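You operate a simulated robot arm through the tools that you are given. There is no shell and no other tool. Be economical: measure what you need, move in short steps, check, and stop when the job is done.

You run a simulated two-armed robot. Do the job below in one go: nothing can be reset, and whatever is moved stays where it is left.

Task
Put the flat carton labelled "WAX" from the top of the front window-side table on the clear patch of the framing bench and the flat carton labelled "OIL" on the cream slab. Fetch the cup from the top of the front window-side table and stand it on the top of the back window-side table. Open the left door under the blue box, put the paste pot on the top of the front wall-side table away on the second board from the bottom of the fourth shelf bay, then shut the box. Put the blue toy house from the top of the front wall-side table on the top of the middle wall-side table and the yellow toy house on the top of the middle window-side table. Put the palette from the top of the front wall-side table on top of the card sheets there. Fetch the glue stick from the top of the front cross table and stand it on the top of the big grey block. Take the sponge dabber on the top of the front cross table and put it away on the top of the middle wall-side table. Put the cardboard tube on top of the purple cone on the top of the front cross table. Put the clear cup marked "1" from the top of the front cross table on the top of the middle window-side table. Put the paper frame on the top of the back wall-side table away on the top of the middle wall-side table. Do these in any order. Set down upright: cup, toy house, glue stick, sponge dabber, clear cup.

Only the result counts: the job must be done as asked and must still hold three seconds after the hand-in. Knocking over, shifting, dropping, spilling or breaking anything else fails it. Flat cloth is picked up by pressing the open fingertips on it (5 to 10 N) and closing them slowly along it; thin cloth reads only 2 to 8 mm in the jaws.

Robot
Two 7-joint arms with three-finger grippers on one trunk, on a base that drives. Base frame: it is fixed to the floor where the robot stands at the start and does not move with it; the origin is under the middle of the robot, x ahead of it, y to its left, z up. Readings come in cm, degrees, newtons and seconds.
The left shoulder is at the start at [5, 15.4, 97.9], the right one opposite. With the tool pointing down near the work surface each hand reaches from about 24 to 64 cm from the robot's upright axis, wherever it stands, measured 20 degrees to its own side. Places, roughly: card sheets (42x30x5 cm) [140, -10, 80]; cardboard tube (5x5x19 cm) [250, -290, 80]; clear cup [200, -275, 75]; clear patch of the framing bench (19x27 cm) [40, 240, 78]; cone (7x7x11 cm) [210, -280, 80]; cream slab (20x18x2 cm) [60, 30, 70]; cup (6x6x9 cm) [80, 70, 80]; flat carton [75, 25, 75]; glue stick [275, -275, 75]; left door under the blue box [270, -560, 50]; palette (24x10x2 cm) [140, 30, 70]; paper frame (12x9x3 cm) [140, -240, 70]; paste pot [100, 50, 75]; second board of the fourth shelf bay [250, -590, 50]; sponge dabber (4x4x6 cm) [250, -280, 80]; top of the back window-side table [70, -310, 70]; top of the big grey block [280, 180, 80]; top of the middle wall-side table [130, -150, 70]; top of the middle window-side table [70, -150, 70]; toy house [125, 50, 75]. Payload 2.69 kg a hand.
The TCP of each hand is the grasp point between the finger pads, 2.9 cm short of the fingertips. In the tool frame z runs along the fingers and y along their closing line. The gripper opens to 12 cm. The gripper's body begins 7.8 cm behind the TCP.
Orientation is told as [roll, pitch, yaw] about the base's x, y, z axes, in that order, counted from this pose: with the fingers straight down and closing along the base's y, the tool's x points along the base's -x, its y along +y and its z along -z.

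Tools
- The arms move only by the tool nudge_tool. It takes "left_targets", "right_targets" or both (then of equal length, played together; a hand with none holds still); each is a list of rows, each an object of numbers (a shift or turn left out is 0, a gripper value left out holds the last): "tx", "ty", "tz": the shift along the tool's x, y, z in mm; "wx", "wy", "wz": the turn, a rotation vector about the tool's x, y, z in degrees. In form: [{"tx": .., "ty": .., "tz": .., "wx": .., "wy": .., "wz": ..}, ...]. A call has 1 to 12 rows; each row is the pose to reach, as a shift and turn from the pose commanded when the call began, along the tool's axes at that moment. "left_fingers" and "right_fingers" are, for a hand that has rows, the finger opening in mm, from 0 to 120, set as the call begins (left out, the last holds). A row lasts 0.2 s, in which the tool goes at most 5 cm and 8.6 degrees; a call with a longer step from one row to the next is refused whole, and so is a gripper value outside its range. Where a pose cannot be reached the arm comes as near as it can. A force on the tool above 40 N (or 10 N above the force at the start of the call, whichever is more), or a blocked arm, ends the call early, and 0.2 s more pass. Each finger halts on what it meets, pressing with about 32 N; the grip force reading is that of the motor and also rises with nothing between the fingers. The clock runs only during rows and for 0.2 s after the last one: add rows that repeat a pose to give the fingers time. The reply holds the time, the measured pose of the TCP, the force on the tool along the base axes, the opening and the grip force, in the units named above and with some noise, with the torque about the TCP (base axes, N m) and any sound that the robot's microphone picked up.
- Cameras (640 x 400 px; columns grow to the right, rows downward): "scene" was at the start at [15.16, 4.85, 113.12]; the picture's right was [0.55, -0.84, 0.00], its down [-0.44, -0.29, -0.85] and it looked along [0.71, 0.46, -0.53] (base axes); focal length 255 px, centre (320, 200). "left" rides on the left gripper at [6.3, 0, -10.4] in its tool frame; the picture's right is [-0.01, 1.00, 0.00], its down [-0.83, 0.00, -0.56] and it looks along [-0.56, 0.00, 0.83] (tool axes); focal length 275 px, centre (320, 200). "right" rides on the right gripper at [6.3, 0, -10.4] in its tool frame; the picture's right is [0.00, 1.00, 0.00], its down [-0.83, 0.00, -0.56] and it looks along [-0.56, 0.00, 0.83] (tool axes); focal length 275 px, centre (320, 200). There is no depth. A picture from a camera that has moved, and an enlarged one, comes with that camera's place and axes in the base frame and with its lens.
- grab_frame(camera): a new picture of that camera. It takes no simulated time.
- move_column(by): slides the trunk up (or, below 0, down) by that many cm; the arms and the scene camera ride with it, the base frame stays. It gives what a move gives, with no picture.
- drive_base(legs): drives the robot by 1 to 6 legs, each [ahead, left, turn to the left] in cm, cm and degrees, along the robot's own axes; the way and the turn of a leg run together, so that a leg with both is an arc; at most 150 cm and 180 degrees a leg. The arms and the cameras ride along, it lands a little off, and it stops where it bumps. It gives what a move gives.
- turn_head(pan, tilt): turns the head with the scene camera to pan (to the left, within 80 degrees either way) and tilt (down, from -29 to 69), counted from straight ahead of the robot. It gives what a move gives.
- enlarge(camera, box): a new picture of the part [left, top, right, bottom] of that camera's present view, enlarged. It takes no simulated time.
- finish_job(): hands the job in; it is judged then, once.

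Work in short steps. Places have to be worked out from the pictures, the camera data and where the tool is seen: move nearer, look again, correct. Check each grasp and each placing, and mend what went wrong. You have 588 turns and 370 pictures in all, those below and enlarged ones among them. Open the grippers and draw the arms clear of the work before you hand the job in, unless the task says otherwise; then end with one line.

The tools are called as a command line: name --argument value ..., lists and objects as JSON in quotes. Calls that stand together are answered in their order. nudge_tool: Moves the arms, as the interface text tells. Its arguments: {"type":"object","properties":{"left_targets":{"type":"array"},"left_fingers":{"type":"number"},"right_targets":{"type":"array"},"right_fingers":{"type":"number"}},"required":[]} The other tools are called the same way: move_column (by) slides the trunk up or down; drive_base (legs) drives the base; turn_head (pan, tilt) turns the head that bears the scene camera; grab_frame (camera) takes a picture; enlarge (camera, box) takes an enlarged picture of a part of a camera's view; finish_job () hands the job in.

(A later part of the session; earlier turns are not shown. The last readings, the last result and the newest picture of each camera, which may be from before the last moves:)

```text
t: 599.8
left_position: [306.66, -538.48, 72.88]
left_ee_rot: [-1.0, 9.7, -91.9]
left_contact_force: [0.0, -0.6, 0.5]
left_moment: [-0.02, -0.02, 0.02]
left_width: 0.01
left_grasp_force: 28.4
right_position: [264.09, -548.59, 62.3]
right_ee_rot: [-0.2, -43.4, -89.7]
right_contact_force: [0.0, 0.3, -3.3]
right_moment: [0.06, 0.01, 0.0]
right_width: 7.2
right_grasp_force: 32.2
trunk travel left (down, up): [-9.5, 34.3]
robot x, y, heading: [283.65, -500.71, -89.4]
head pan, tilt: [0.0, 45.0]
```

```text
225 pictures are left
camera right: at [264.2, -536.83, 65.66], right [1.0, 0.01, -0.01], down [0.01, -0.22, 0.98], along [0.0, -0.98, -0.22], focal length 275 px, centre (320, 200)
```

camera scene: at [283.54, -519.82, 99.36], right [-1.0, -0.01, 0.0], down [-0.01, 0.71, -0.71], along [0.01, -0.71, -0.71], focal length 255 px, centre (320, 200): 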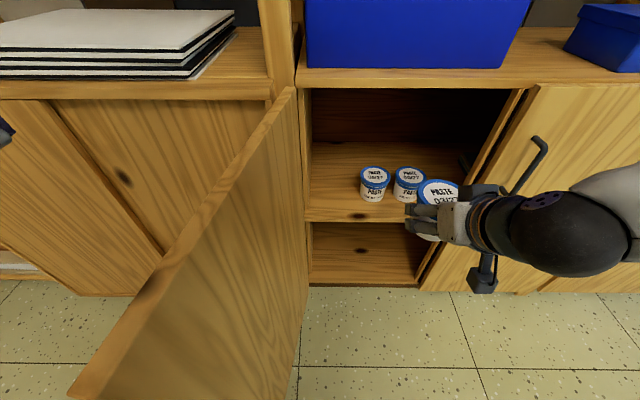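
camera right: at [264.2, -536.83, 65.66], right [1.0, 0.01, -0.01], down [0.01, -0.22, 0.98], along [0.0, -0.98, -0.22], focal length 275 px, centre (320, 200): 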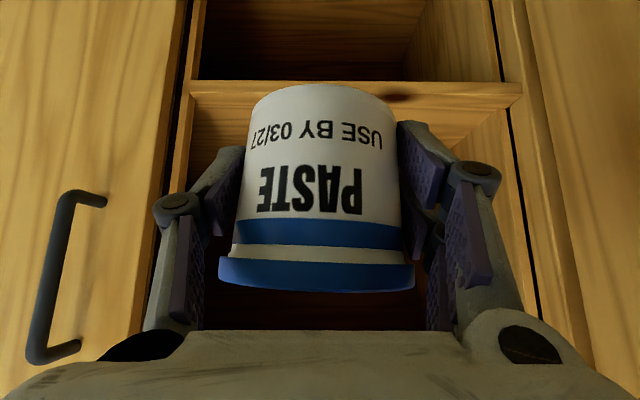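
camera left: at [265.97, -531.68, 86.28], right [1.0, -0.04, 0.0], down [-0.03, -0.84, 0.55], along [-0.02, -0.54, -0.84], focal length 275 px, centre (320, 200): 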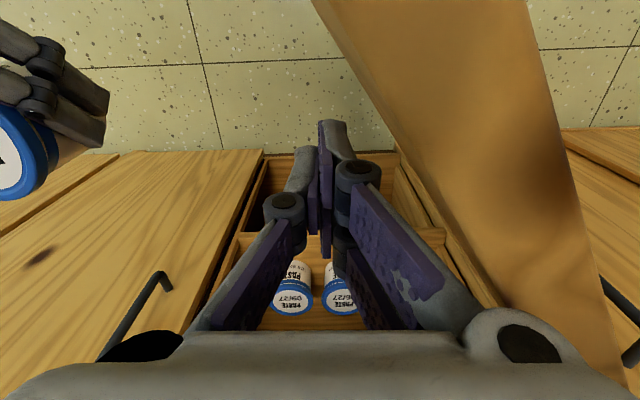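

Shift the pot right/left to x≈279.8, then move it into the compartment at z≈58.

nudge_tool --right_targets '[{"ty": 40}, {"ty": 80}, {"ty": 120}, {"ty": 157}, {"ty": 157, "wy": -1.5}]'

grab_frame --camera "scene"

grab_frame --camera "right"

```text
t: 601.0
left_position: [306.65, -538.65, 72.88]
left_ee_rot: [-1.2, 9.8, -91.8]
left_contact_force: [0.6, -0.1, -0.7]
left_moment: [0.02, 0.05, 0.0]
left_width: 0.02
left_grasp_force: 28.7
right_position: [280.04, -548.71, 62.39]
right_ee_rot: [-0.1, -45.0, -89.7]
right_contact_force: [0.8, 0.2, -3.0]
right_moment: [0.04, 0.01, 0.02]
right_width: 7.23
right_grasp_force: 31.9
trunk travel left (down, up): [-9.5, 34.3]
robot x, y, heading: [282.87, -500.47, -89.7]
head pan, tilt: [0.0, 45.0]
```

```text
224 pictures are left
camera scene: at [283.59, -524.67, 83.83], right [-1.0, -0.01, 0.0], down [-0.01, 0.71, -0.71], along [0.01, -0.71, -0.71], focal length 255 px, centre (320, 200)
```

scene: 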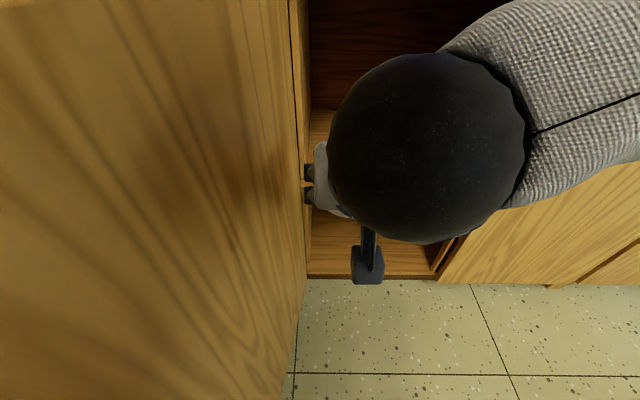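

```text
223 pictures are left
camera right: at [280.12, -536.79, 65.33], right [1.0, 0.01, -0.01], down [0.01, -0.19, 0.98], along [0.0, -0.98, -0.19], focal length 275 px, centre (320, 200)
```

right: 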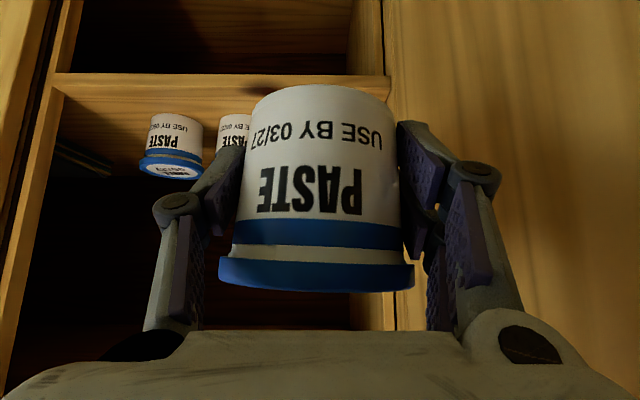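

Aligned with ~1 cm margins either side. Move in.

nudge_tool --right_targets '[{"tx": -16, "tz": 25}, {"tx": -32, "tz": 50}, {"tx": -48, "tz": 76}, {"tx": -64, "tz": 101}, {"tx": -80, "tz": 127}, {"tx": -95, "tz": 152}, {"tx": -111, "tz": 178}, {"tx": -127, "tz": 203}, {"tx": -127, "tz": 203}]'

grab_frame --camera "right"

```text
t: 603.0
left_position: [306.61, -538.58, 72.95]
left_ee_rot: [-1.1, 9.6, -91.8]
left_contact_force: [0.5, 0.4, -0.1]
left_moment: [0.02, 0.03, -0.01]
left_width: 0.01
left_grasp_force: 27.9
right_position: [279.94, -571.84, 56.9]
right_ee_rot: [-0.2, -44.9, -89.7]
right_contact_force: [0.3, -0.2, -3.2]
right_moment: [-0.01, 0.03, -0.01]
right_width: 7.23
right_grasp_force: 32.1
trunk travel left (down, up): [-9.5, 34.3]
robot x, y, heading: [283.48, -500.73, -89.5]
head pan, tilt: [0.0, 45.0]
```

```text
222 pictures are left
camera right: at [280.0, -560.07, 59.95], right [1.0, 0.01, -0.01], down [0.01, -0.2, 0.98], along [0.0, -0.98, -0.2], focal length 275 px, centre (320, 200)
```

right: 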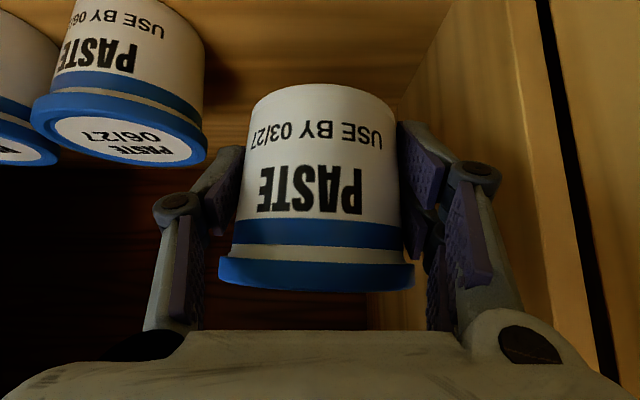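

Inside with clearance. Lower toward the board.

nudge_tool --right_targets '[{"tx": 15, "tz": 15}, {"tx": 28, "tz": 28}, {"tx": 36, "tz": 36}, {"tx": 40, "tz": 40}, {"tx": 42, "tz": 42}, {"tx": 42, "tz": 42}]'

```text
t: 604.4
left_position: [306.68, -538.46, 72.94]
left_ee_rot: [-1.1, 9.7, -91.8]
left_contact_force: [-0.4, 0.1, 0.4]
left_moment: [0.02, 0.03, 0.01]
left_width: 0.01
left_grasp_force: 28.3
right_position: [279.86, -571.93, 51.13]
right_ee_rot: [-0.3, -45.0, -89.7]
right_contact_force: [0.6, -0.5, -2.1]
right_moment: [0.03, 0.02, 0.02]
right_width: 7.28
right_grasp_force: 32.0
trunk travel left (down, up): [-9.5, 34.3]
robot x, y, heading: [283.48, -500.6, -89.7]
head pan, tilt: [0.0, 45.0]
```

nudge_tool --right_targets '[{"tx": 2, "tz": 2}, {"tx": 4, "tz": 4}, {"tx": 6, "tz": 6}, {"tx": 8, "tz": 8}, {"tx": 9, "tz": 9}, {"tx": 9, "tz": 9}]'

grab_frame --camera "right"

```text
t: 605.8
left_position: [306.64, -538.47, 72.98]
left_ee_rot: [-1.1, 9.7, -91.9]
left_contact_force: [0.5, 0.2, 0.4]
left_moment: [0.0, 0.03, -0.02]
left_width: 0.01
left_grasp_force: 28.7
right_position: [279.82, -571.89, 49.67]
right_ee_rot: [-0.3, -45.1, -89.6]
right_contact_force: [-0.1, -1.1, -3.1]
right_moment: [0.05, 0.01, -0.01]
right_width: 7.23
right_grasp_force: 32.0
trunk travel left (down, up): [-9.5, 34.3]
robot x, y, heading: [283.16, -500.68, -89.5]
head pan, tilt: [0.0, 45.0]
```

```text
221 pictures are left
camera right: at [279.93, -560.07, 52.7], right [1.0, 0.01, -0.01], down [0.01, -0.2, 0.98], along [0.0, -0.98, -0.2], focal length 275 px, centre (320, 200)
```

right: 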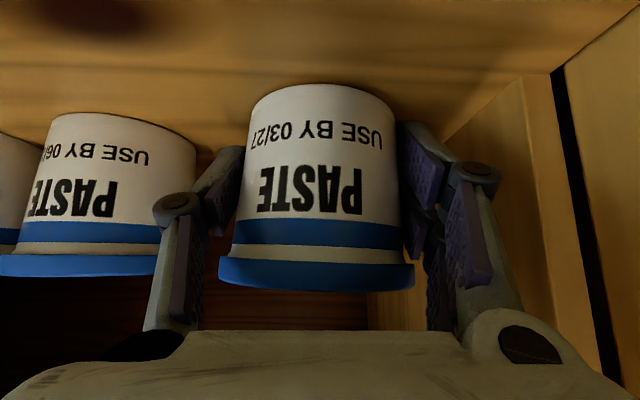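

nudge_tool --right_targets '[{"tx": 2, "tz": 2}, {"tx": 4, "tz": 4}, {"tx": 6, "tz": 6}, {"tx": 8, "tz": 8}, {"tx": 8, "tz": 8}]'

```text
t: 607.0
left_position: [306.72, -538.23, 73.04]
left_ee_rot: [-1.1, 9.5, -91.9]
left_contact_force: [-0.3, 0.2, 0.0]
left_moment: [-0.01, -0.01, -0.01]
left_width: 0.02
left_grasp_force: 27.9
right_position: [280.03, -572.05, 49.3]
right_ee_rot: [-0.1, -45.6, -89.8]
right_contact_force: [12.9, -4.7, 37.5]
right_moment: [-0.21, -0.5, -0.02]
right_width: 7.32
right_grasp_force: 32.3
trunk travel left (down, up): [-9.5, 34.3]
robot x, y, heading: [283.38, -500.72, -89.4]
head pan, tilt: [0.0, 45.0]
```

Contact. Relax 4 mm, open slightly (82 mm) and withdraw horizontally.

nudge_tool --right_targets '[{"tx": -3, "tz": -3}, {"tx": -3, "tz": -3}]'

nudge_tool --right_targets '[{"tx": 0}, {"tx": 0}, {"tx": 0}, {"tx": 10, "tz": -10}, {"tx": 25, "tz": -25}, {"tx": 45, "tz": -45}, {"tx": 70, "tz": -70}, {"tx": 95, "tz": -95}]' --right_fingers 84

grab_frame --camera "right"

```text
t: 607.6
left_position: [306.67, -538.34, 72.98]
left_ee_rot: [-1.1, 9.6, -91.8]
left_contact_force: [0.0, -0.7, -0.4]
left_moment: [0.01, 0.01, 0.0]
left_width: 0.0
left_grasp_force: 28.9
right_position: [279.77, -571.94, 49.4]
right_ee_rot: [-0.3, -45.2, -89.8]
right_contact_force: [10.6, -6.3, 23.7]
right_moment: [-0.56, -1.09, -0.04]
right_width: 7.29
right_grasp_force: 32.7
trunk travel left (down, up): [-9.5, 34.3]
robot x, y, heading: [283.31, -500.35, -89.4]
head pan, tilt: [0.0, 45.0]
```

```text
t: 609.4
left_position: [306.66, -538.47, 72.8]
left_ee_rot: [-1.1, 9.8, -91.8]
left_contact_force: [0.1, 0.0, -0.2]
left_moment: [0.03, 0.03, 0.02]
left_width: 0.0
left_grasp_force: 28.9
right_position: [279.78, -558.39, 49.15]
right_ee_rot: [-0.3, -45.0, -89.8]
right_contact_force: [-0.3, 0.9, -0.1]
right_moment: [0.0, 0.0, 0.02]
right_width: 8.41
right_grasp_force: 0.0
trunk travel left (down, up): [-9.5, 34.3]
robot x, y, heading: [283.17, -500.66, -89.3]
head pan, tilt: [0.0, 45.0]
```

```text
220 pictures are left
camera right: at [279.96, -546.52, 52.05], right [1.0, 0.0, -0.01], down [0.01, -0.19, 0.98], along [0.0, -0.98, -0.19], focal length 275 px, centre (320, 200)
```

right: 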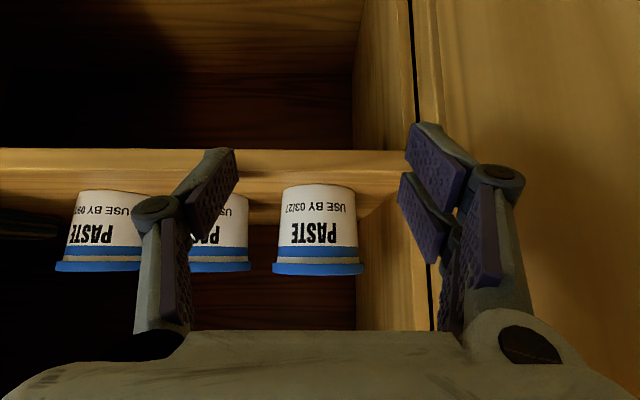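

The pot stands on the board beside the others. Withdraw the right hand and back the base off.

nudge_tool --right_targets '[{"tz": -40}, {"tz": -80}, {"tz": -120}, {"tz": -150}]'

drive_base --legs '[[-24, 0, 0]]'

nudge_tool --right_targets '[{"wy": 8, "tz": -20, "tx": -20}, {"wy": 16, "tz": -40, "tx": -40}, {"wy": 24, "tz": -60, "tx": -60}, {"wy": 32, "tz": -80, "tx": -80}, {"wy": 40, "tz": -100, "tx": -90}, {"wy": 45, "tz": -110, "tx": -90}]'

turn_head --pan 0 --tilt 40

grab_frame --camera "scene"

```text
t: 610.4
left_position: [306.68, -538.6, 73.06]
left_ee_rot: [-1.1, 9.7, -91.7]
left_contact_force: [0.1, -0.1, -0.2]
left_moment: [0.02, -0.02, -0.02]
left_width: 0.0
left_grasp_force: 28.8
right_position: [279.48, -547.8, 59.72]
right_ee_rot: [-0.3, -45.0, -89.6]
right_contact_force: [0.4, -0.8, -0.8]
right_moment: [-0.01, -0.03, 0.01]
right_width: 8.41
right_grasp_force: 0.1
trunk travel left (down, up): [-9.5, 34.3]
robot x, y, heading: [283.45, -500.24, -89.3]
head pan, tilt: [0.0, 45.0]
```

```text
t: 612.1
left_position: [306.39, -514.75, 73.0]
left_ee_rot: [-1.1, 9.8, -91.9]
left_contact_force: [-1.1, -1.0, 1.2]
left_moment: [0.0, -0.02, -0.01]
left_width: 0.0
left_grasp_force: 28.5
right_position: [279.29, -524.1, 59.68]
right_ee_rot: [-0.1, -45.0, -89.8]
right_contact_force: [0.4, 0.5, 0.5]
right_moment: [-0.01, 0.01, -0.02]
right_width: 8.38
right_grasp_force: 0.1
trunk travel left (down, up): [-9.5, 34.3]
robot x, y, heading: [283.14, -477.0, -89.8]
head pan, tilt: [0.0, 45.0]
```

```text
t: 613.5
left_position: [306.42, -514.8, 72.96]
left_ee_rot: [-1.1, 9.7, -91.8]
left_contact_force: [-1.4, 0.3, -0.2]
left_moment: [0.01, 0.03, 0.0]
left_width: 0.02
left_grasp_force: 28.3
right_position: [279.38, -522.69, 73.95]
right_ee_rot: [0.0, 0.1, -90.0]
right_contact_force: [-0.3, 0.1, 0.4]
right_moment: [0.01, 0.01, 0.02]
right_width: 8.43
right_grasp_force: 0.2
trunk travel left (down, up): [-9.5, 34.3]
robot x, y, heading: [283.13, -476.99, -89.3]
head pan, tilt: [0.0, 45.0]
```

```text
t: 614.2
left_position: [306.33, -514.69, 72.94]
left_ee_rot: [-1.1, 9.7, -91.9]
left_contact_force: [0.1, 0.4, 0.4]
left_moment: [-0.02, 0.03, 0.0]
left_width: 0.0
left_grasp_force: 28.3
right_position: [279.19, -522.75, 74.04]
right_ee_rot: [-0.2, 0.1, -89.9]
right_contact_force: [0.1, -0.1, -0.2]
right_moment: [-0.01, -0.02, 0.0]
right_width: 8.4
right_grasp_force: 0.1
trunk travel left (down, up): [-9.5, 34.3]
robot x, y, heading: [283.28, -477.12, -89.6]
head pan, tilt: [0.0, 40.0]
```

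```text
219 pictures are left
camera scene: at [283.35, -501.26, 84.56], right [-1.0, -0.01, 0.0], down [0.0, 0.64, -0.77], along [0.01, -0.77, -0.64], focal length 255 px, centre (320, 200)
```

scene: 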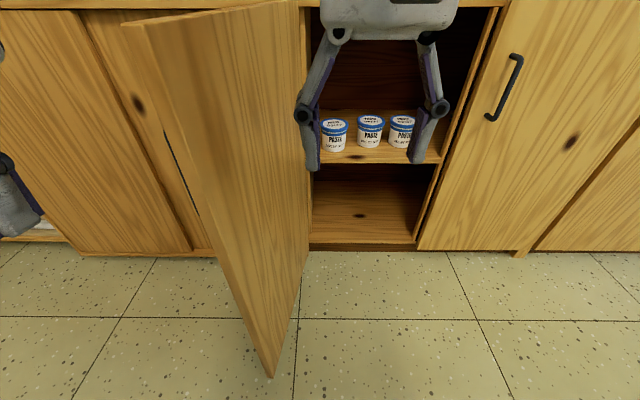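

Pot is in place. Retract the right hand, and tilt the left hand forward (outside of the door) to push the door shut.

nudge_tool --right_targets '[{"tx": 40}, {"tx": 80}, {"tx": 120}, {"tx": 120}, {"tx": 120}, {"tx": 120}, {"tx": 120}, {"tx": 120}]' --left_targets '[{"tx": -25, "wy": -7}, {"tx": -50, "wy": -14}, {"tx": -75, "wy": -21}, {"tx": -100, "wy": -28}, {"tx": -125, "wy": -35}, {"tx": -150, "wy": -42}, {"tx": -175, "wy": -49}, {"tx": -200, "wy": -55}]'

grab_frame --camera "scene"

grab_frame --camera "left"

```text
t: 616.0
left_position: [305.75, -534.63, 69.52]
left_ee_rot: [-1.6, -45.4, -90.7]
left_contact_force: [-0.4, 0.1, -0.3]
left_moment: [0.01, 0.0, 0.02]
left_width: 0.01
left_grasp_force: 28.4
right_position: [279.33, -510.85, 73.63]
right_ee_rot: [-0.1, 0.4, -90.5]
right_contact_force: [0.5, -0.4, -0.5]
right_moment: [0.02, -0.04, 0.01]
right_width: 8.39
right_grasp_force: 0.1
trunk travel left (down, up): [-9.5, 34.3]
robot x, y, heading: [283.36, -476.93, -89.7]
head pan, tilt: [0.0, 40.0]
```

```text
218 pictures are left
camera scene: at [283.09, -501.76, 85.94], right [-1.0, 0.02, 0.0], down [0.01, 0.51, -0.86], along [-0.02, -0.86, -0.51], focal length 255 px, centre (320, 200)
```

scene: 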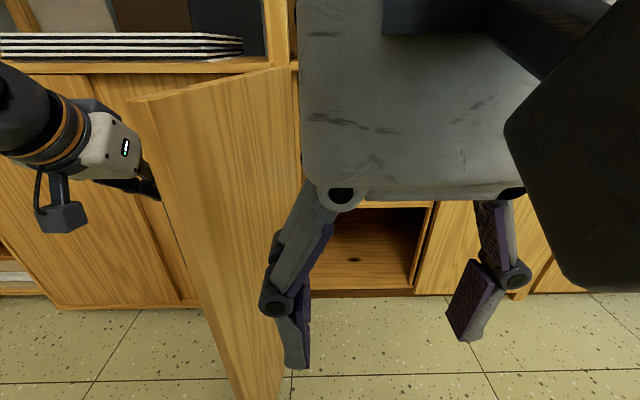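

```text
217 pictures are left
camera left: at [306.34, -522.61, 72.34], right [1.0, -0.03, -0.02], down [0.01, -0.19, 0.98], along [-0.04, -0.98, -0.19], focal length 275 px, centre (320, 200)
```

left: 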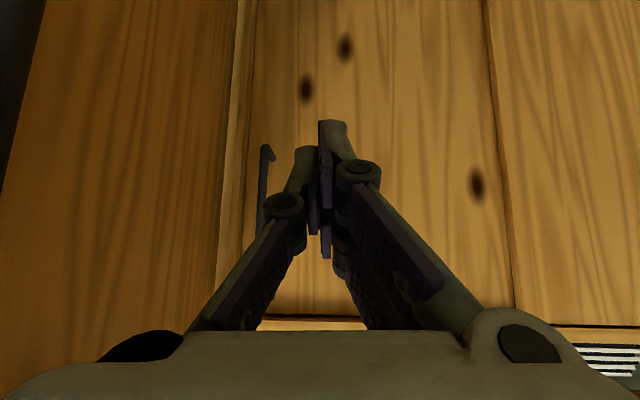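

Push the door toward closing with the left hand.

nudge_tool --left_targets '[{"ty": -20}, {"ty": -38}, {"ty": -50}, {"ty": -62}, {"ty": -74}, {"ty": -86}, {"ty": -98}, {"ty": -110}, {"ty": -122}, {"ty": -134}, {"ty": -146}, {"ty": -158}]'

grab_frame --camera "left"

```text
t: 618.6
left_position: [289.92, -533.91, 69.99]
left_ee_rot: [-1.7, -45.4, -90.5]
left_contact_force: [0.7, -0.3, 1.0]
left_moment: [-0.01, 0.02, 0.0]
left_width: 0.0
left_grasp_force: 29.1
right_position: [279.18, -510.7, 73.66]
right_ee_rot: [-0.2, 0.1, -90.1]
right_contact_force: [-0.6, 0.0, -1.2]
right_moment: [0.0, -0.05, 0.07]
right_width: 8.39
right_grasp_force: 0.0
trunk travel left (down, up): [-9.5, 34.3]
robot x, y, heading: [283.41, -477.09, -89.7]
head pan, tilt: [0.0, 40.0]
```

```text
216 pictures are left
camera left: at [290.41, -522.04, 72.73], right [1.0, -0.03, -0.02], down [0.01, -0.19, 0.98], along [-0.04, -0.98, -0.19], focal length 275 px, centre (320, 200)
```

left: 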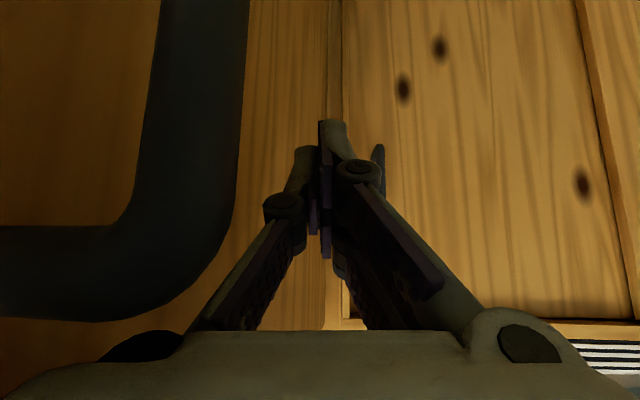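

Door follows. Strafe the base right 22 cm to keep pushing (hands move together).

drive_base --legs '[[0, -20, 0]]'

grab_frame --camera "left"

turn_head --pan 40 --tilt 35

grab_frame --camera "scene"

```text
t: 620.4
left_position: [274.38, -534.56, 70.15]
left_ee_rot: [-1.7, -45.7, -89.6]
left_contact_force: [0.0, 0.5, -0.5]
left_moment: [-0.02, 0.01, -0.01]
left_width: 0.0
left_grasp_force: 28.1
right_position: [263.21, -510.96, 73.36]
right_ee_rot: [-0.8, 0.7, -90.3]
right_contact_force: [-0.1, -0.4, 0.0]
right_moment: [-0.01, 0.02, 0.02]
right_width: 8.41
right_grasp_force: 0.0
trunk travel left (down, up): [-9.5, 34.3]
robot x, y, heading: [267.4, -476.89, -89.4]
head pan, tilt: [0.0, 40.0]
stopped in leg 1: the force on the tool passed its limit at 50 N (the readings are from after the stop); the commanded pose is now the measured one
```

```text
215 pictures are left
camera left: at [274.76, -522.58, 72.91], right [1.0, -0.02, -0.02], down [0.01, -0.18, 0.98], along [-0.02, -0.98, -0.18], focal length 275 px, centre (320, 200)
```

left: 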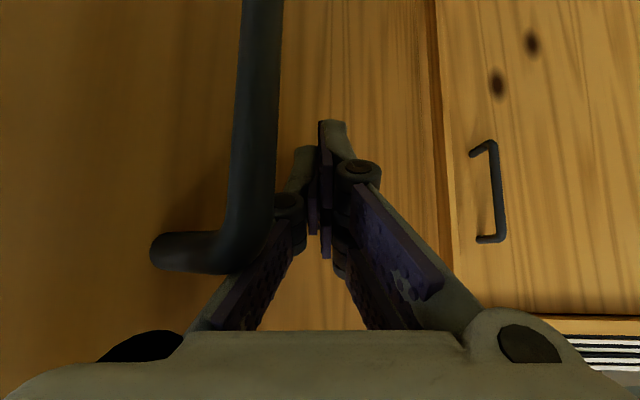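

```text
t: 621.5
left_position: [274.43, -534.53, 70.15]
left_ee_rot: [-1.6, -45.8, -89.6]
left_contact_force: [0.1, -0.3, -0.3]
left_moment: [0.02, 0.02, 0.0]
left_width: 0.0
left_grasp_force: 29.3
right_position: [263.24, -510.95, 73.39]
right_ee_rot: [-0.6, 0.7, -90.4]
right_contact_force: [-0.3, -0.2, 0.2]
right_moment: [0.0, 0.01, -0.02]
right_width: 8.4
right_grasp_force: 0.1
trunk travel left (down, up): [-9.5, 34.3]
robot x, y, heading: [267.37, -477.07, -89.5]
head pan, tilt: [40.0, 35.0]
```

```text
214 pictures are left
camera scene: at [268.79, -501.89, 86.33], right [-0.99, -0.16, 0.0], down [-0.08, 0.47, -0.88], along [0.14, -0.87, -0.48], focal length 255 px, centre (320, 200)
```

scene: 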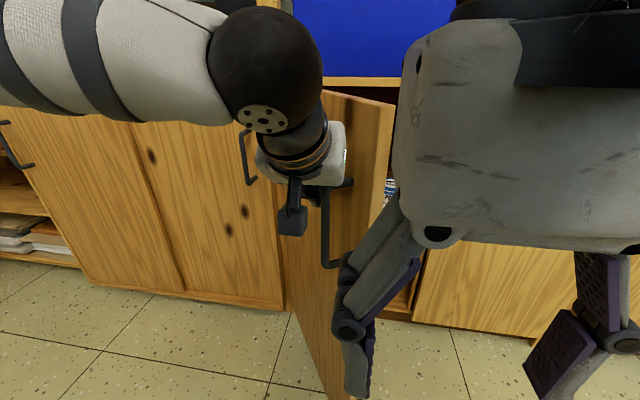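

Door ~60°. Continue pushing diagonally.

nudge_tool --left_targets '[{"ty": -8, "tx": -6, "tz": 6}, {"ty": -16, "tx": -12, "tz": 12}, {"ty": -24, "tx": -18, "tz": 18}, {"ty": -32, "tx": -24, "tz": 24}, {"ty": -40, "tx": -30, "tz": 30}, {"ty": -48, "tx": -36, "tz": 36}, {"ty": -56, "tx": -42, "tz": 42}, {"ty": -64, "tx": -48, "tz": 48}, {"ty": -72, "tx": -54, "tz": 54}, {"ty": -80, "tx": -60, "tz": 60}, {"ty": -86, "tx": -68, "tz": 68}, {"ty": -92, "tx": -76, "tz": 76}]'

grab_frame --camera "scene"

```text
t: 624.1
left_position: [264.94, -545.18, 70.49]
left_ee_rot: [-1.6, -45.8, -89.6]
left_contact_force: [0.1, 0.0, 0.2]
left_moment: [0.0, -0.01, 0.0]
left_width: 0.0
left_grasp_force: 28.5
right_position: [263.24, -510.95, 73.33]
right_ee_rot: [-0.7, 0.6, -90.4]
right_contact_force: [-0.3, -0.1, -0.5]
right_moment: [0.0, 0.0, 0.03]
right_width: 8.39
right_grasp_force: 0.0
trunk travel left (down, up): [-9.5, 34.3]
robot x, y, heading: [267.14, -476.99, -89.4]
head pan, tilt: [40.0, 35.0]
```

```text
213 pictures are left
camera scene: at [268.91, -501.88, 86.38], right [-0.98, -0.18, 0.0], down [-0.08, 0.47, -0.88], along [0.16, -0.87, -0.47], focal length 255 px, centre (320, 200)
```

scene: 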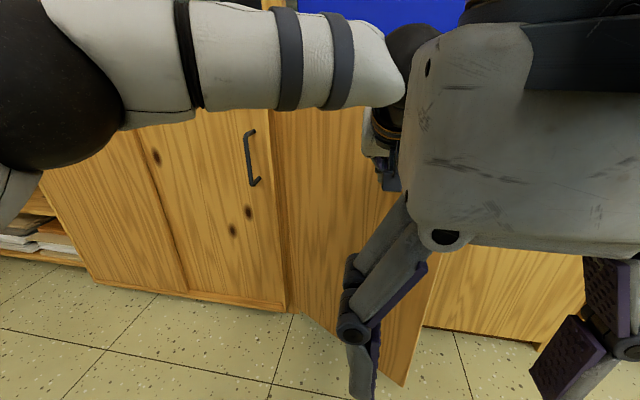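

Push the door shut by driving ahead.

drive_base --legs '[[12, 0, 0]]'

grab_frame --camera "left"

```text
t: 625.3
left_position: [265.1, -556.76, 70.56]
left_ee_rot: [-1.6, -45.8, -89.6]
left_contact_force: [-0.6, 0.7, -0.6]
left_moment: [0.01, 0.03, -0.01]
left_width: 0.02
left_grasp_force: 28.4
right_position: [263.37, -522.76, 73.33]
right_ee_rot: [-0.5, 0.5, -90.3]
right_contact_force: [0.7, 0.4, -0.7]
right_moment: [0.0, -0.03, 0.01]
right_width: 8.41
right_grasp_force: 0.0
trunk travel left (down, up): [-9.5, 34.3]
robot x, y, heading: [267.29, -488.85, -89.8]
head pan, tilt: [40.0, 35.0]
```

```text
212 pictures are left
camera left: at [265.44, -544.91, 73.29], right [1.0, -0.02, -0.02], down [0.01, -0.18, 0.98], along [-0.02, -0.98, -0.18], focal length 275 px, centre (320, 200)
```

left: 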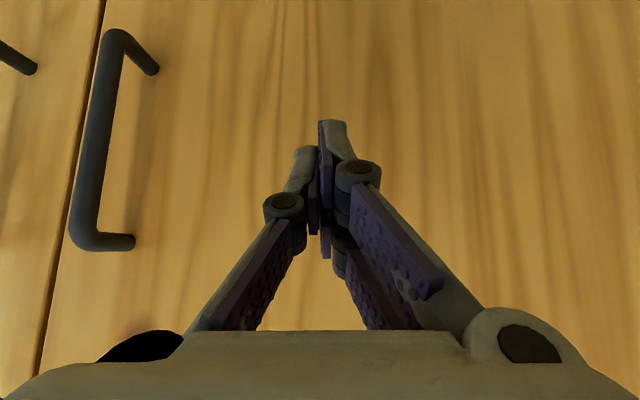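

Nearly shut. Push forward gently until contact.

nudge_tool --left_targets '[{"tx": -7, "tz": 7}, {"tx": -14, "tz": 14}, {"tx": -21, "tz": 21}, {"tx": -28, "tz": 28}, {"tx": -34, "tz": 34}, {"tx": -40, "tz": 40}, {"tx": -46, "tz": 46}, {"tx": -52, "tz": 52}, {"tx": -58, "tz": 58}]'

grab_frame --camera "left"

```text
t: 625.6
left_position: [264.94, -557.17, 70.53]
left_ee_rot: [-1.5, -45.9, -89.6]
left_contact_force: [-0.1, 0.8, 0.2]
left_moment: [0.0, -0.01, 0.0]
left_width: 0.0
left_grasp_force: 28.7
right_position: [263.4, -523.2, 73.16]
right_ee_rot: [-0.4, 0.0, -91.7]
right_contact_force: [0.0, 0.4, 0.1]
right_moment: [-0.01, -0.02, 0.0]
right_width: 8.4
right_grasp_force: 0.1
trunk travel left (down, up): [-9.5, 34.3]
robot x, y, heading: [267.12, -488.87, -89.8]
head pan, tilt: [40.0, 35.0]
stopped in row 1 (right hand): the force on the tool passed its limit at 123 N (the readings are from after the stop); the commanded pose is now the measured one
```

```text
211 pictures are left
camera left: at [265.46, -545.17, 73.3], right [1.0, -0.02, -0.02], down [0.01, -0.18, 0.98], along [-0.02, -0.98, -0.18], focal length 275 px, centre (320, 200)
```

left: 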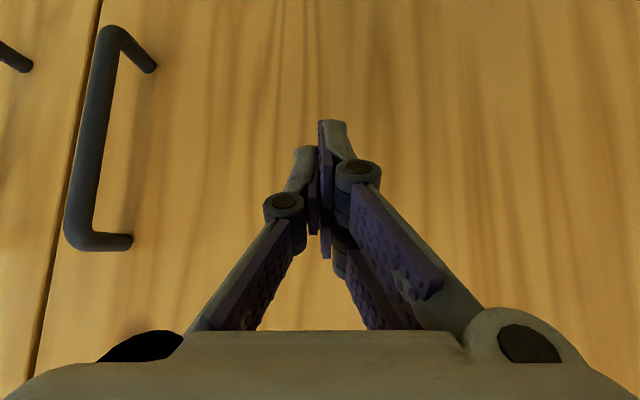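

The left forearm touched the right hand; move the right hand aside first.

nudge_tool --right_targets '[{"ty": -30}, {"ty": -70}, {"ty": -110}, {"ty": -150}, {"ty": -160, "tx": 20}]'

nudge_tool --left_targets '[{"tx": -7, "tz": 7}, {"tx": -14, "tz": 14}, {"tx": -21, "tz": 21}, {"tx": -28, "tz": 28}, {"tx": -34, "tz": 34}, {"tx": -40, "tz": 40}, {"tx": -46, "tz": 46}, {"tx": -52, "tz": 52}]'

grab_frame --camera "left"

```text
t: 626.8
left_position: [265.04, -557.07, 70.61]
left_ee_rot: [-1.7, -45.9, -89.6]
left_contact_force: [0.3, 0.0, 0.0]
left_moment: [-0.02, 0.01, 0.0]
left_width: 0.01
left_grasp_force: 28.8
right_position: [247.5, -520.73, 73.2]
right_ee_rot: [-0.5, -0.1, -91.7]
right_contact_force: [0.1, -0.1, -0.5]
right_moment: [0.0, -0.02, -0.01]
right_width: 8.4
right_grasp_force: 0.1
trunk travel left (down, up): [-9.5, 34.3]
robot x, y, heading: [267.06, -488.81, -89.4]
head pan, tilt: [40.0, 35.0]
```

```text
t: 627.8
left_position: [265.11, -560.08, 70.58]
left_ee_rot: [-1.5, -45.3, -89.5]
left_contact_force: [5.9, 21.5, 8.1]
left_moment: [-0.2, -0.07, 0.22]
left_width: 0.0
left_grasp_force: 28.1
right_position: [247.58, -520.52, 73.33]
right_ee_rot: [-0.4, -0.1, -91.9]
right_contact_force: [0.8, 0.8, 0.1]
right_moment: [-0.04, -0.01, 0.0]
right_width: 8.39
right_grasp_force: 0.0
trunk travel left (down, up): [-9.5, 34.3]
robot x, y, heading: [267.74, -488.49, -89.7]
head pan, tilt: [40.0, 35.0]
stopped in row 4 (left hand): the force on the tool passed its limit at 52 N (the readings are from after the stop); the commanded pose is now the measured one
```

```text
210 pictures are left
camera left: at [265.39, -548.18, 73.41], right [1.0, -0.01, -0.02], down [0.01, -0.19, 0.98], along [-0.02, -0.98, -0.19], focal length 275 px, centre (320, 200)
```

left: 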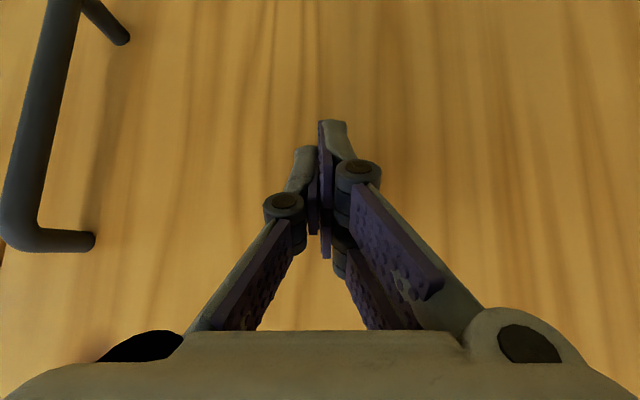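

Firm contact—door shut. Withdraw the left hand, back off, and verify from the scene camera.

nudge_tool --left_targets '[{"tx": 20, "tz": -20}, {"tx": 45, "tz": -45}, {"tx": 70, "tz": -70}]'

drive_base --legs '[[-45, 0, 0]]'

turn_head --pan 0 --tilt 15

grab_frame --camera "scene"

```text
t: 628.6
left_position: [265.07, -550.47, 70.09]
left_ee_rot: [-1.6, -45.1, -89.6]
left_contact_force: [-0.3, -0.9, 0.1]
left_moment: [0.03, 0.02, -0.02]
left_width: 0.0
left_grasp_force: 28.9
right_position: [247.55, -520.76, 73.22]
right_ee_rot: [-0.5, 0.0, -91.9]
right_contact_force: [0.0, 0.3, -0.1]
right_moment: [0.03, -0.05, -0.03]
right_width: 8.41
right_grasp_force: 0.1
trunk travel left (down, up): [-9.5, 34.3]
robot x, y, heading: [267.36, -488.67, -89.6]
head pan, tilt: [40.0, 35.0]
```

```text
t: 631.2
left_position: [264.73, -507.04, 70.19]
left_ee_rot: [-1.6, -45.0, -89.7]
left_contact_force: [-0.5, 0.5, 0.2]
left_moment: [0.03, 0.01, 0.0]
left_width: 0.01
left_grasp_force: 28.3
right_position: [247.19, -477.3, 73.21]
right_ee_rot: [-0.4, -0.1, -91.9]
right_contact_force: [0.2, -0.4, -0.3]
right_moment: [-0.01, 0.01, 0.03]
right_width: 8.41
right_grasp_force: 0.0
trunk travel left (down, up): [-9.5, 34.3]
robot x, y, heading: [266.98, -444.9, -89.5]
head pan, tilt: [40.0, 35.0]
```

```text
t: 632.3
left_position: [264.9, -507.15, 70.2]
left_ee_rot: [-1.5, -45.1, -89.6]
left_contact_force: [-0.2, -0.1, -1.0]
left_moment: [-0.03, 0.02, 0.01]
left_width: 0.01
left_grasp_force: 27.8
right_position: [247.17, -477.33, 73.29]
right_ee_rot: [-0.5, 0.0, -91.8]
right_contact_force: [-0.3, -0.9, -0.5]
right_moment: [0.03, 0.0, -0.01]
right_width: 8.38
right_grasp_force: 0.0
trunk travel left (down, up): [-9.5, 34.3]
robot x, y, heading: [266.81, -445.47, -89.4]
head pan, tilt: [0.0, 15.0]
```

```text
209 pictures are left
camera scene: at [267.13, -470.46, 88.52], right [-1.0, -0.01, 0.0], down [0.0, 0.26, -0.97], along [0.01, -0.97, -0.26], focal length 255 px, centre (320, 200)
```

scene: 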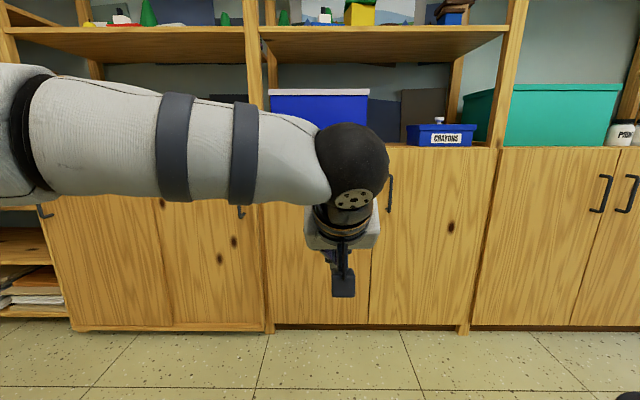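

The cabinet is shut. Restore the left hand to vertical and raise the trunk.

nudge_tool --left_targets '[{"tx": 5, "tz": -35, "ty": 17, "wy": 7}, {"tx": 10, "tz": -70, "ty": 34, "wy": 14}, {"tx": 15, "tz": -105, "ty": 51, "wy": 21}, {"tx": 20, "tz": -140, "ty": 68, "wy": 28}, {"tx": 25, "tz": -175, "ty": 85, "wy": 35}, {"tx": 30, "tz": -210, "ty": 102, "wy": 40}, {"tx": 35, "tz": -247, "ty": 120, "wy": 45}]'

move_column --by 29.5

grab_frame --camera "scene"

```text
t: 633.9
left_position: [276.44, -487.13, 79.62]
left_ee_rot: [-1.1, 0.0, -90.6]
left_contact_force: [0.0, 0.5, 0.1]
left_moment: [0.01, 0.0, 0.0]
left_width: 0.0
left_grasp_force: 28.4
left hand out of reach, approached as far as the arm can: row 6, 7
right_position: [247.19, -477.31, 73.15]
right_ee_rot: [-0.5, 0.0, -91.7]
right_contact_force: [-0.5, 0.1, -0.4]
right_moment: [-0.04, -0.02, -0.01]
right_width: 8.42
right_grasp_force: 0.0
trunk travel left (down, up): [-9.5, 34.3]
robot x, y, heading: [266.73, -445.53, -89.4]
head pan, tilt: [0.0, 15.0]
```

```text
t: 636.9
left_position: [276.37, -487.13, 109.32]
left_ee_rot: [-0.9, 0.0, -90.6]
left_contact_force: [-0.1, -0.2, -0.4]
left_moment: [0.01, -0.01, -0.01]
left_width: 0.01
left_grasp_force: 28.9
right_position: [247.27, -477.3, 102.66]
right_ee_rot: [-0.4, 0.1, -91.8]
right_contact_force: [0.2, -1.1, -0.8]
right_moment: [-0.02, 0.02, 0.01]
right_width: 8.41
right_grasp_force: 0.0
trunk travel left (down, up): [-39.0, 4.8]
robot x, y, heading: [267.04, -445.65, -89.9]
head pan, tilt: [0.0, 15.0]
```

```text
208 pictures are left
camera scene: at [267.03, -460.09, 120.65], right [-1.0, -0.01, 0.0], down [0.0, 0.26, -0.97], along [0.01, -0.97, -0.26], focal length 255 px, centre (320, 200)
```

scene: 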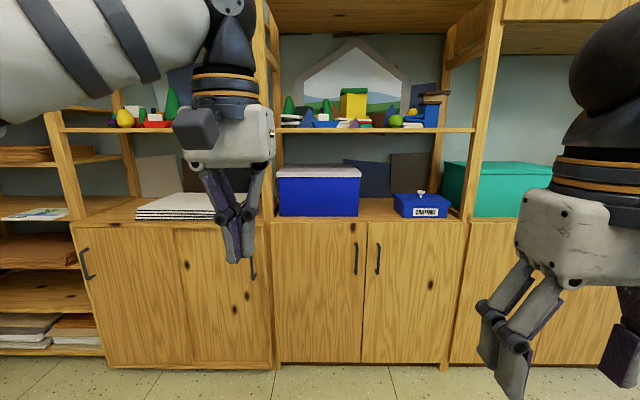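

Cabinet is closed. Next: sponge dabber and paper frame. Drive back round to the north side of the cross table.

drive_base --legs '[[0, 136, 0], [-140, 0, 0], [-108, 0, 0], [0, -140, 0]]'

turn_head --pan 0 --tilt 40

grab_frame --camera "scene"

```text
t: 669.6
left_position: [267.63, -235.6, 109.28]
left_ee_rot: [-1.1, -0.1, -92.7]
left_contact_force: [0.2, -0.2, 0.3]
left_moment: [0.02, -0.01, -0.02]
left_width: 0.01
left_grasp_force: 28.8
right_position: [238.93, -224.68, 102.83]
right_ee_rot: [-0.5, 0.0, -94.0]
right_contact_force: [-0.1, -1.0, -0.2]
right_moment: [-0.03, -0.01, -0.03]
right_width: 8.39
right_grasp_force: 0.1
trunk travel left (down, up): [-39.0, 4.8]
robot x, y, heading: [259.88, -193.68, -91.6]
head pan, tilt: [0.0, 15.0]
```

```text
t: 670.5
left_position: [267.56, -235.66, 109.3]
left_ee_rot: [-1.1, -0.1, -92.8]
left_contact_force: [-0.1, -0.1, -0.6]
left_moment: [0.0, 0.0, 0.01]
left_width: 0.0
left_grasp_force: 28.6
right_position: [238.87, -224.8, 102.78]
right_ee_rot: [-0.5, 0.0, -93.9]
right_contact_force: [0.5, 0.4, -0.7]
right_moment: [-0.01, -0.01, 0.0]
right_width: 8.42
right_grasp_force: 0.2
trunk travel left (down, up): [-39.0, 4.8]
robot x, y, heading: [259.66, -193.45, -91.6]
head pan, tilt: [0.0, 40.0]
```

```text
207 pictures are left
camera scene: at [259.46, -207.42, 116.71], right [-1.0, 0.03, 0.0], down [0.02, 0.64, -0.77], along [-0.02, -0.77, -0.64], focal length 255 px, centre (320, 200)
```

scene: 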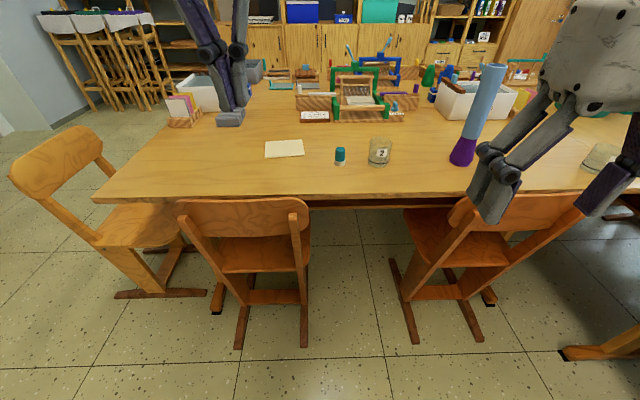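

Approach: right hand above the dabber at about (251, -277).

drive_base --legs '[[0, 6, 1.6], [36, 0, 0]]'

nudge_tool --right_targets '[{"tx": 0, "wz": 2}, {"tx": 0, "ty": 40, "wz": 2}, {"tx": -30, "ty": 60, "wz": 2}]' --right_fingers 65

grab_frame --camera "right"

```text
t: 673.6
left_position: [274.96, -271.88, 109.31]
left_ee_rot: [-1.1, -0.1, -91.1]
left_contact_force: [0.4, -0.6, -0.1]
left_moment: [0.0, 0.02, 0.0]
left_width: 0.0
left_grasp_force: 29.2
right_position: [245.97, -261.88, 102.69]
right_ee_rot: [-0.5, 0.0, -92.2]
right_contact_force: [-0.1, 0.4, -0.2]
right_moment: [0.03, 0.01, -0.02]
right_width: 8.39
right_grasp_force: 0.0
trunk travel left (down, up): [-39.0, 4.8]
robot x, y, heading: [266.15, -229.88, -89.8]
head pan, tilt: [0.0, 40.0]
```

```text
t: 674.4
left_position: [274.93, -271.93, 109.17]
left_ee_rot: [-1.0, -0.1, -91.1]
left_contact_force: [0.2, 0.3, -0.3]
left_moment: [0.0, 0.0, 0.04]
left_width: 0.0
left_grasp_force: 28.0
right_position: [251.88, -265.0, 102.56]
right_ee_rot: [-0.5, 0.0, -94.4]
right_contact_force: [0.1, 0.7, 0.9]
right_moment: [0.02, -0.02, -0.01]
right_width: 6.5
right_grasp_force: 0.1
trunk travel left (down, up): [-39.0, 4.8]
robot x, y, heading: [265.64, -230.42, -90.1]
head pan, tilt: [0.0, 40.0]
```

```text
206 pictures are left
camera right: at [252.5, -258.74, 113.04], right [1.0, -0.07, -0.01], down [-0.05, -0.83, 0.56], along [-0.05, -0.55, -0.83], focal length 275 px, centre (320, 200)
```

right: 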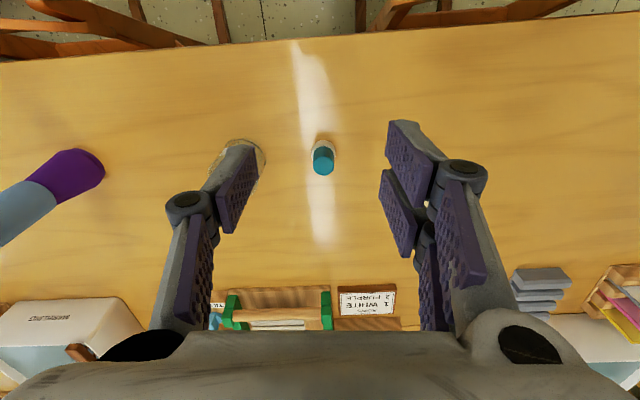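

Dabber at (251.4, -275.2). Align, descend to 85 and look.

nudge_tool --right_targets '[{"tx": -45, "ty": 1, "wz": -2}, {"tx": -90, "ty": 2, "wz": -4.4}, {"tx": -102, "ty": 3, "wz": -4.4, "tz": 40}, {"tx": -102, "ty": 3, "wz": -4.4, "tz": 85}, {"tx": -102, "ty": 3, "wz": -4.4, "tz": 130}, {"tx": -102, "ty": 3, "wz": -4.4, "tz": 170}, {"tx": -102, "ty": 3, "wz": -4.4, "tz": 170}]'

grab_frame --camera "right"

```text
t: 676.0
left_position: [274.95, -271.76, 109.46]
left_ee_rot: [-0.9, -0.2, -91.0]
left_contact_force: [0.3, 1.0, 0.5]
left_moment: [0.0, 0.02, 0.0]
left_width: 0.01
left_grasp_force: 28.8
right_position: [251.39, -275.3, 85.43]
right_ee_rot: [-0.4, 0.1, -89.8]
right_contact_force: [0.3, 0.5, -0.5]
right_moment: [-0.01, -0.03, -0.01]
right_width: 6.48
right_grasp_force: 0.1
trunk travel left (down, up): [-39.0, 4.8]
robot x, y, heading: [266.01, -229.77, -90.1]
head pan, tilt: [0.0, 40.0]
```

```text
205 pictures are left
camera right: at [251.45, -268.89, 95.92], right [1.0, 0.01, -0.01], down [0.01, -0.83, 0.56], along [0.0, -0.56, -0.83], focal length 275 px, centre (320, 200)
```

right: 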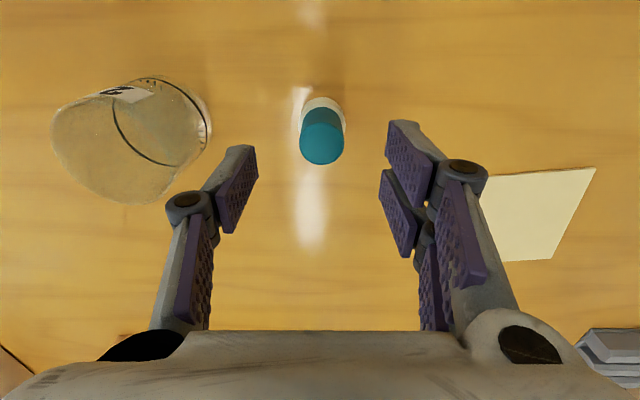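

nudge_tool --right_targets '[{"tx": -8, "tz": 30}, {"tx": -8, "tz": 60}, {"tx": -8, "tz": 85}, {"tx": -8, "tz": 85}]'

nudge_tool --right_targets '[{"tx": 0}, {"tx": 0}, {"tx": 0}, {"tx": 0}]' --right_fingers 0

grab_frame --camera "right"

```text
t: 677.0
left_position: [275.01, -271.89, 109.36]
left_ee_rot: [-0.9, -0.1, -91.1]
left_contact_force: [-0.8, -0.2, -0.1]
left_moment: [-0.02, 0.0, -0.02]
left_width: 0.0
left_grasp_force: 28.2
right_position: [251.03, -275.96, 77.12]
right_ee_rot: [-0.5, 0.0, -89.8]
right_contact_force: [0.3, -0.7, -0.6]
right_moment: [-0.02, 0.01, 0.03]
right_width: 6.52
right_grasp_force: 0.1
trunk travel left (down, up): [-39.0, 4.8]
robot x, y, heading: [265.82, -229.91, -90.2]
head pan, tilt: [0.0, 40.0]
```

```text
t: 678.0
left_position: [275.0, -271.85, 109.33]
left_ee_rot: [-1.0, -0.1, -91.1]
left_contact_force: [0.2, 0.1, -0.6]
left_moment: [0.03, 0.01, -0.01]
left_width: 0.0
left_grasp_force: 28.0
right_position: [250.97, -275.93, 77.25]
right_ee_rot: [-0.5, 0.1, -89.8]
right_contact_force: [-0.6, -0.1, 1.4]
right_moment: [0.0, -0.01, 0.01]
right_width: 3.41
right_grasp_force: 32.3
trunk travel left (down, up): [-39.0, 4.8]
robot x, y, heading: [265.99, -229.6, -90.1]
head pan, tilt: [0.0, 40.0]
```

```text
204 pictures are left
camera right: at [251.27, -269.64, 87.62], right [1.0, 0.01, -0.01], down [0.01, -0.83, 0.56], along [0.0, -0.56, -0.83], focal length 275 px, centre (320, 200)
```

right: 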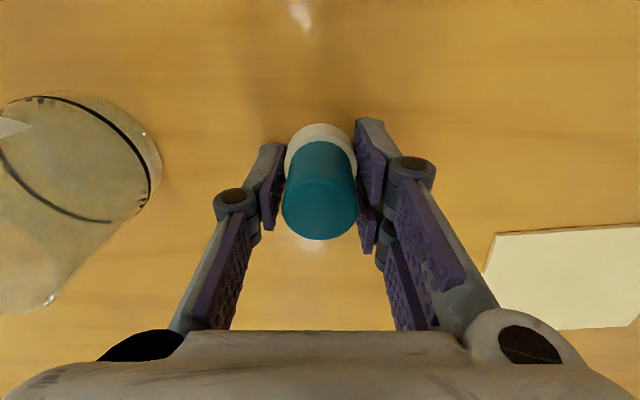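

Dabber gripped. Lift, retract, back off and turn to face the back wall-side table for the paper frame.

nudge_tool --right_targets '[{"tz": -40}, {"tz": -90}, {"tz": -140}, {"tz": -190}, {"tz": -230}, {"tz": -240, "tx": 40}, {"tz": -240, "tx": 80}, {"tz": -240, "tx": 110}]'

drive_base --legs '[[-25, 0, 0], [0, 0, -90], [30, 0, 0]]'

turn_head --pan 20 --tilt 35

grab_frame --camera "scene"

```text
t: 679.8
left_position: [275.07, -271.81, 109.43]
left_ee_rot: [-1.0, -0.2, -91.2]
left_contact_force: [-0.7, -0.1, 0.0]
left_moment: [0.01, -0.01, 0.0]
left_width: 0.0
left_grasp_force: 28.6
right_position: [251.42, -265.13, 101.2]
right_ee_rot: [-0.5, -0.1, -89.8]
right_contact_force: [-0.4, -0.2, -0.6]
right_moment: [-0.04, -0.01, 0.0]
right_width: 3.41
right_grasp_force: 32.3
trunk travel left (down, up): [-39.0, 4.8]
robot x, y, heading: [266.21, -230.0, -89.8]
head pan, tilt: [0.0, 40.0]
```

```text
t: 687.1
left_position: [193.79, -212.85, 109.25]
left_ee_rot: [-1.0, -0.1, 178.2]
left_contact_force: [-1.0, 0.1, -0.5]
left_moment: [0.01, -0.02, -0.01]
left_width: 0.0
left_grasp_force: 28.7
right_position: [200.8, -189.45, 101.21]
right_ee_rot: [-0.5, 0.0, 179.5]
right_contact_force: [-1.0, 0.2, -0.7]
right_moment: [0.01, -0.06, 0.04]
right_width: 3.37
right_grasp_force: 31.7
trunk travel left (down, up): [-39.0, 4.8]
robot x, y, heading: [235.69, -204.38, 179.5]
head pan, tilt: [0.0, 40.0]
```

```text
t: 688.0
left_position: [193.83, -212.92, 109.27]
left_ee_rot: [-1.0, 0.0, 178.2]
left_contact_force: [0.6, -0.4, -0.3]
left_moment: [-0.03, 0.01, 0.0]
left_width: 0.03
left_grasp_force: 28.7
right_position: [200.85, -189.43, 101.28]
right_ee_rot: [-0.5, 0.0, 179.5]
right_contact_force: [1.1, -0.3, -0.2]
right_moment: [-0.02, 0.02, 0.0]
right_width: 3.38
right_grasp_force: 31.9
trunk travel left (down, up): [-39.0, 4.8]
robot x, y, heading: [235.65, -204.37, 179.3]
head pan, tilt: [20.0, 35.0]
```

```text
203 pictures are left
camera scene: at [222.15, -207.28, 117.46], right [-0.33, 0.94, 0.0], down [0.54, 0.19, -0.82], along [-0.77, -0.27, -0.57], focal length 255 px, centre (320, 200)
```

scene: 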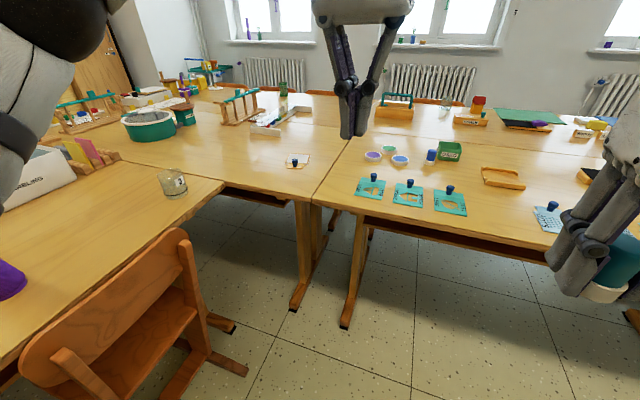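

Zoom in on the object near (141, -245).

enlarge --camera "scene" --box '[250, 130, 350, 190]'

```text
6.40 times, centred on (300, 160) of scene
camera zoom: at [222.15, -207.28, 117.46], right [-0.33, 0.94, 0.0], down [0.54, 0.19, -0.82], along [-0.77, -0.27, -0.57], focal length 1634 px, centre (448, 456)
```

zoom: 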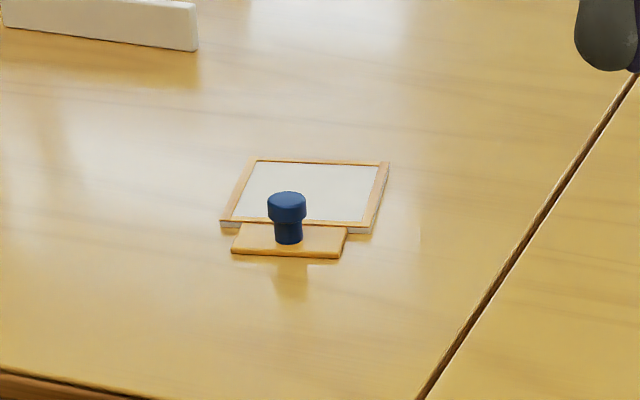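

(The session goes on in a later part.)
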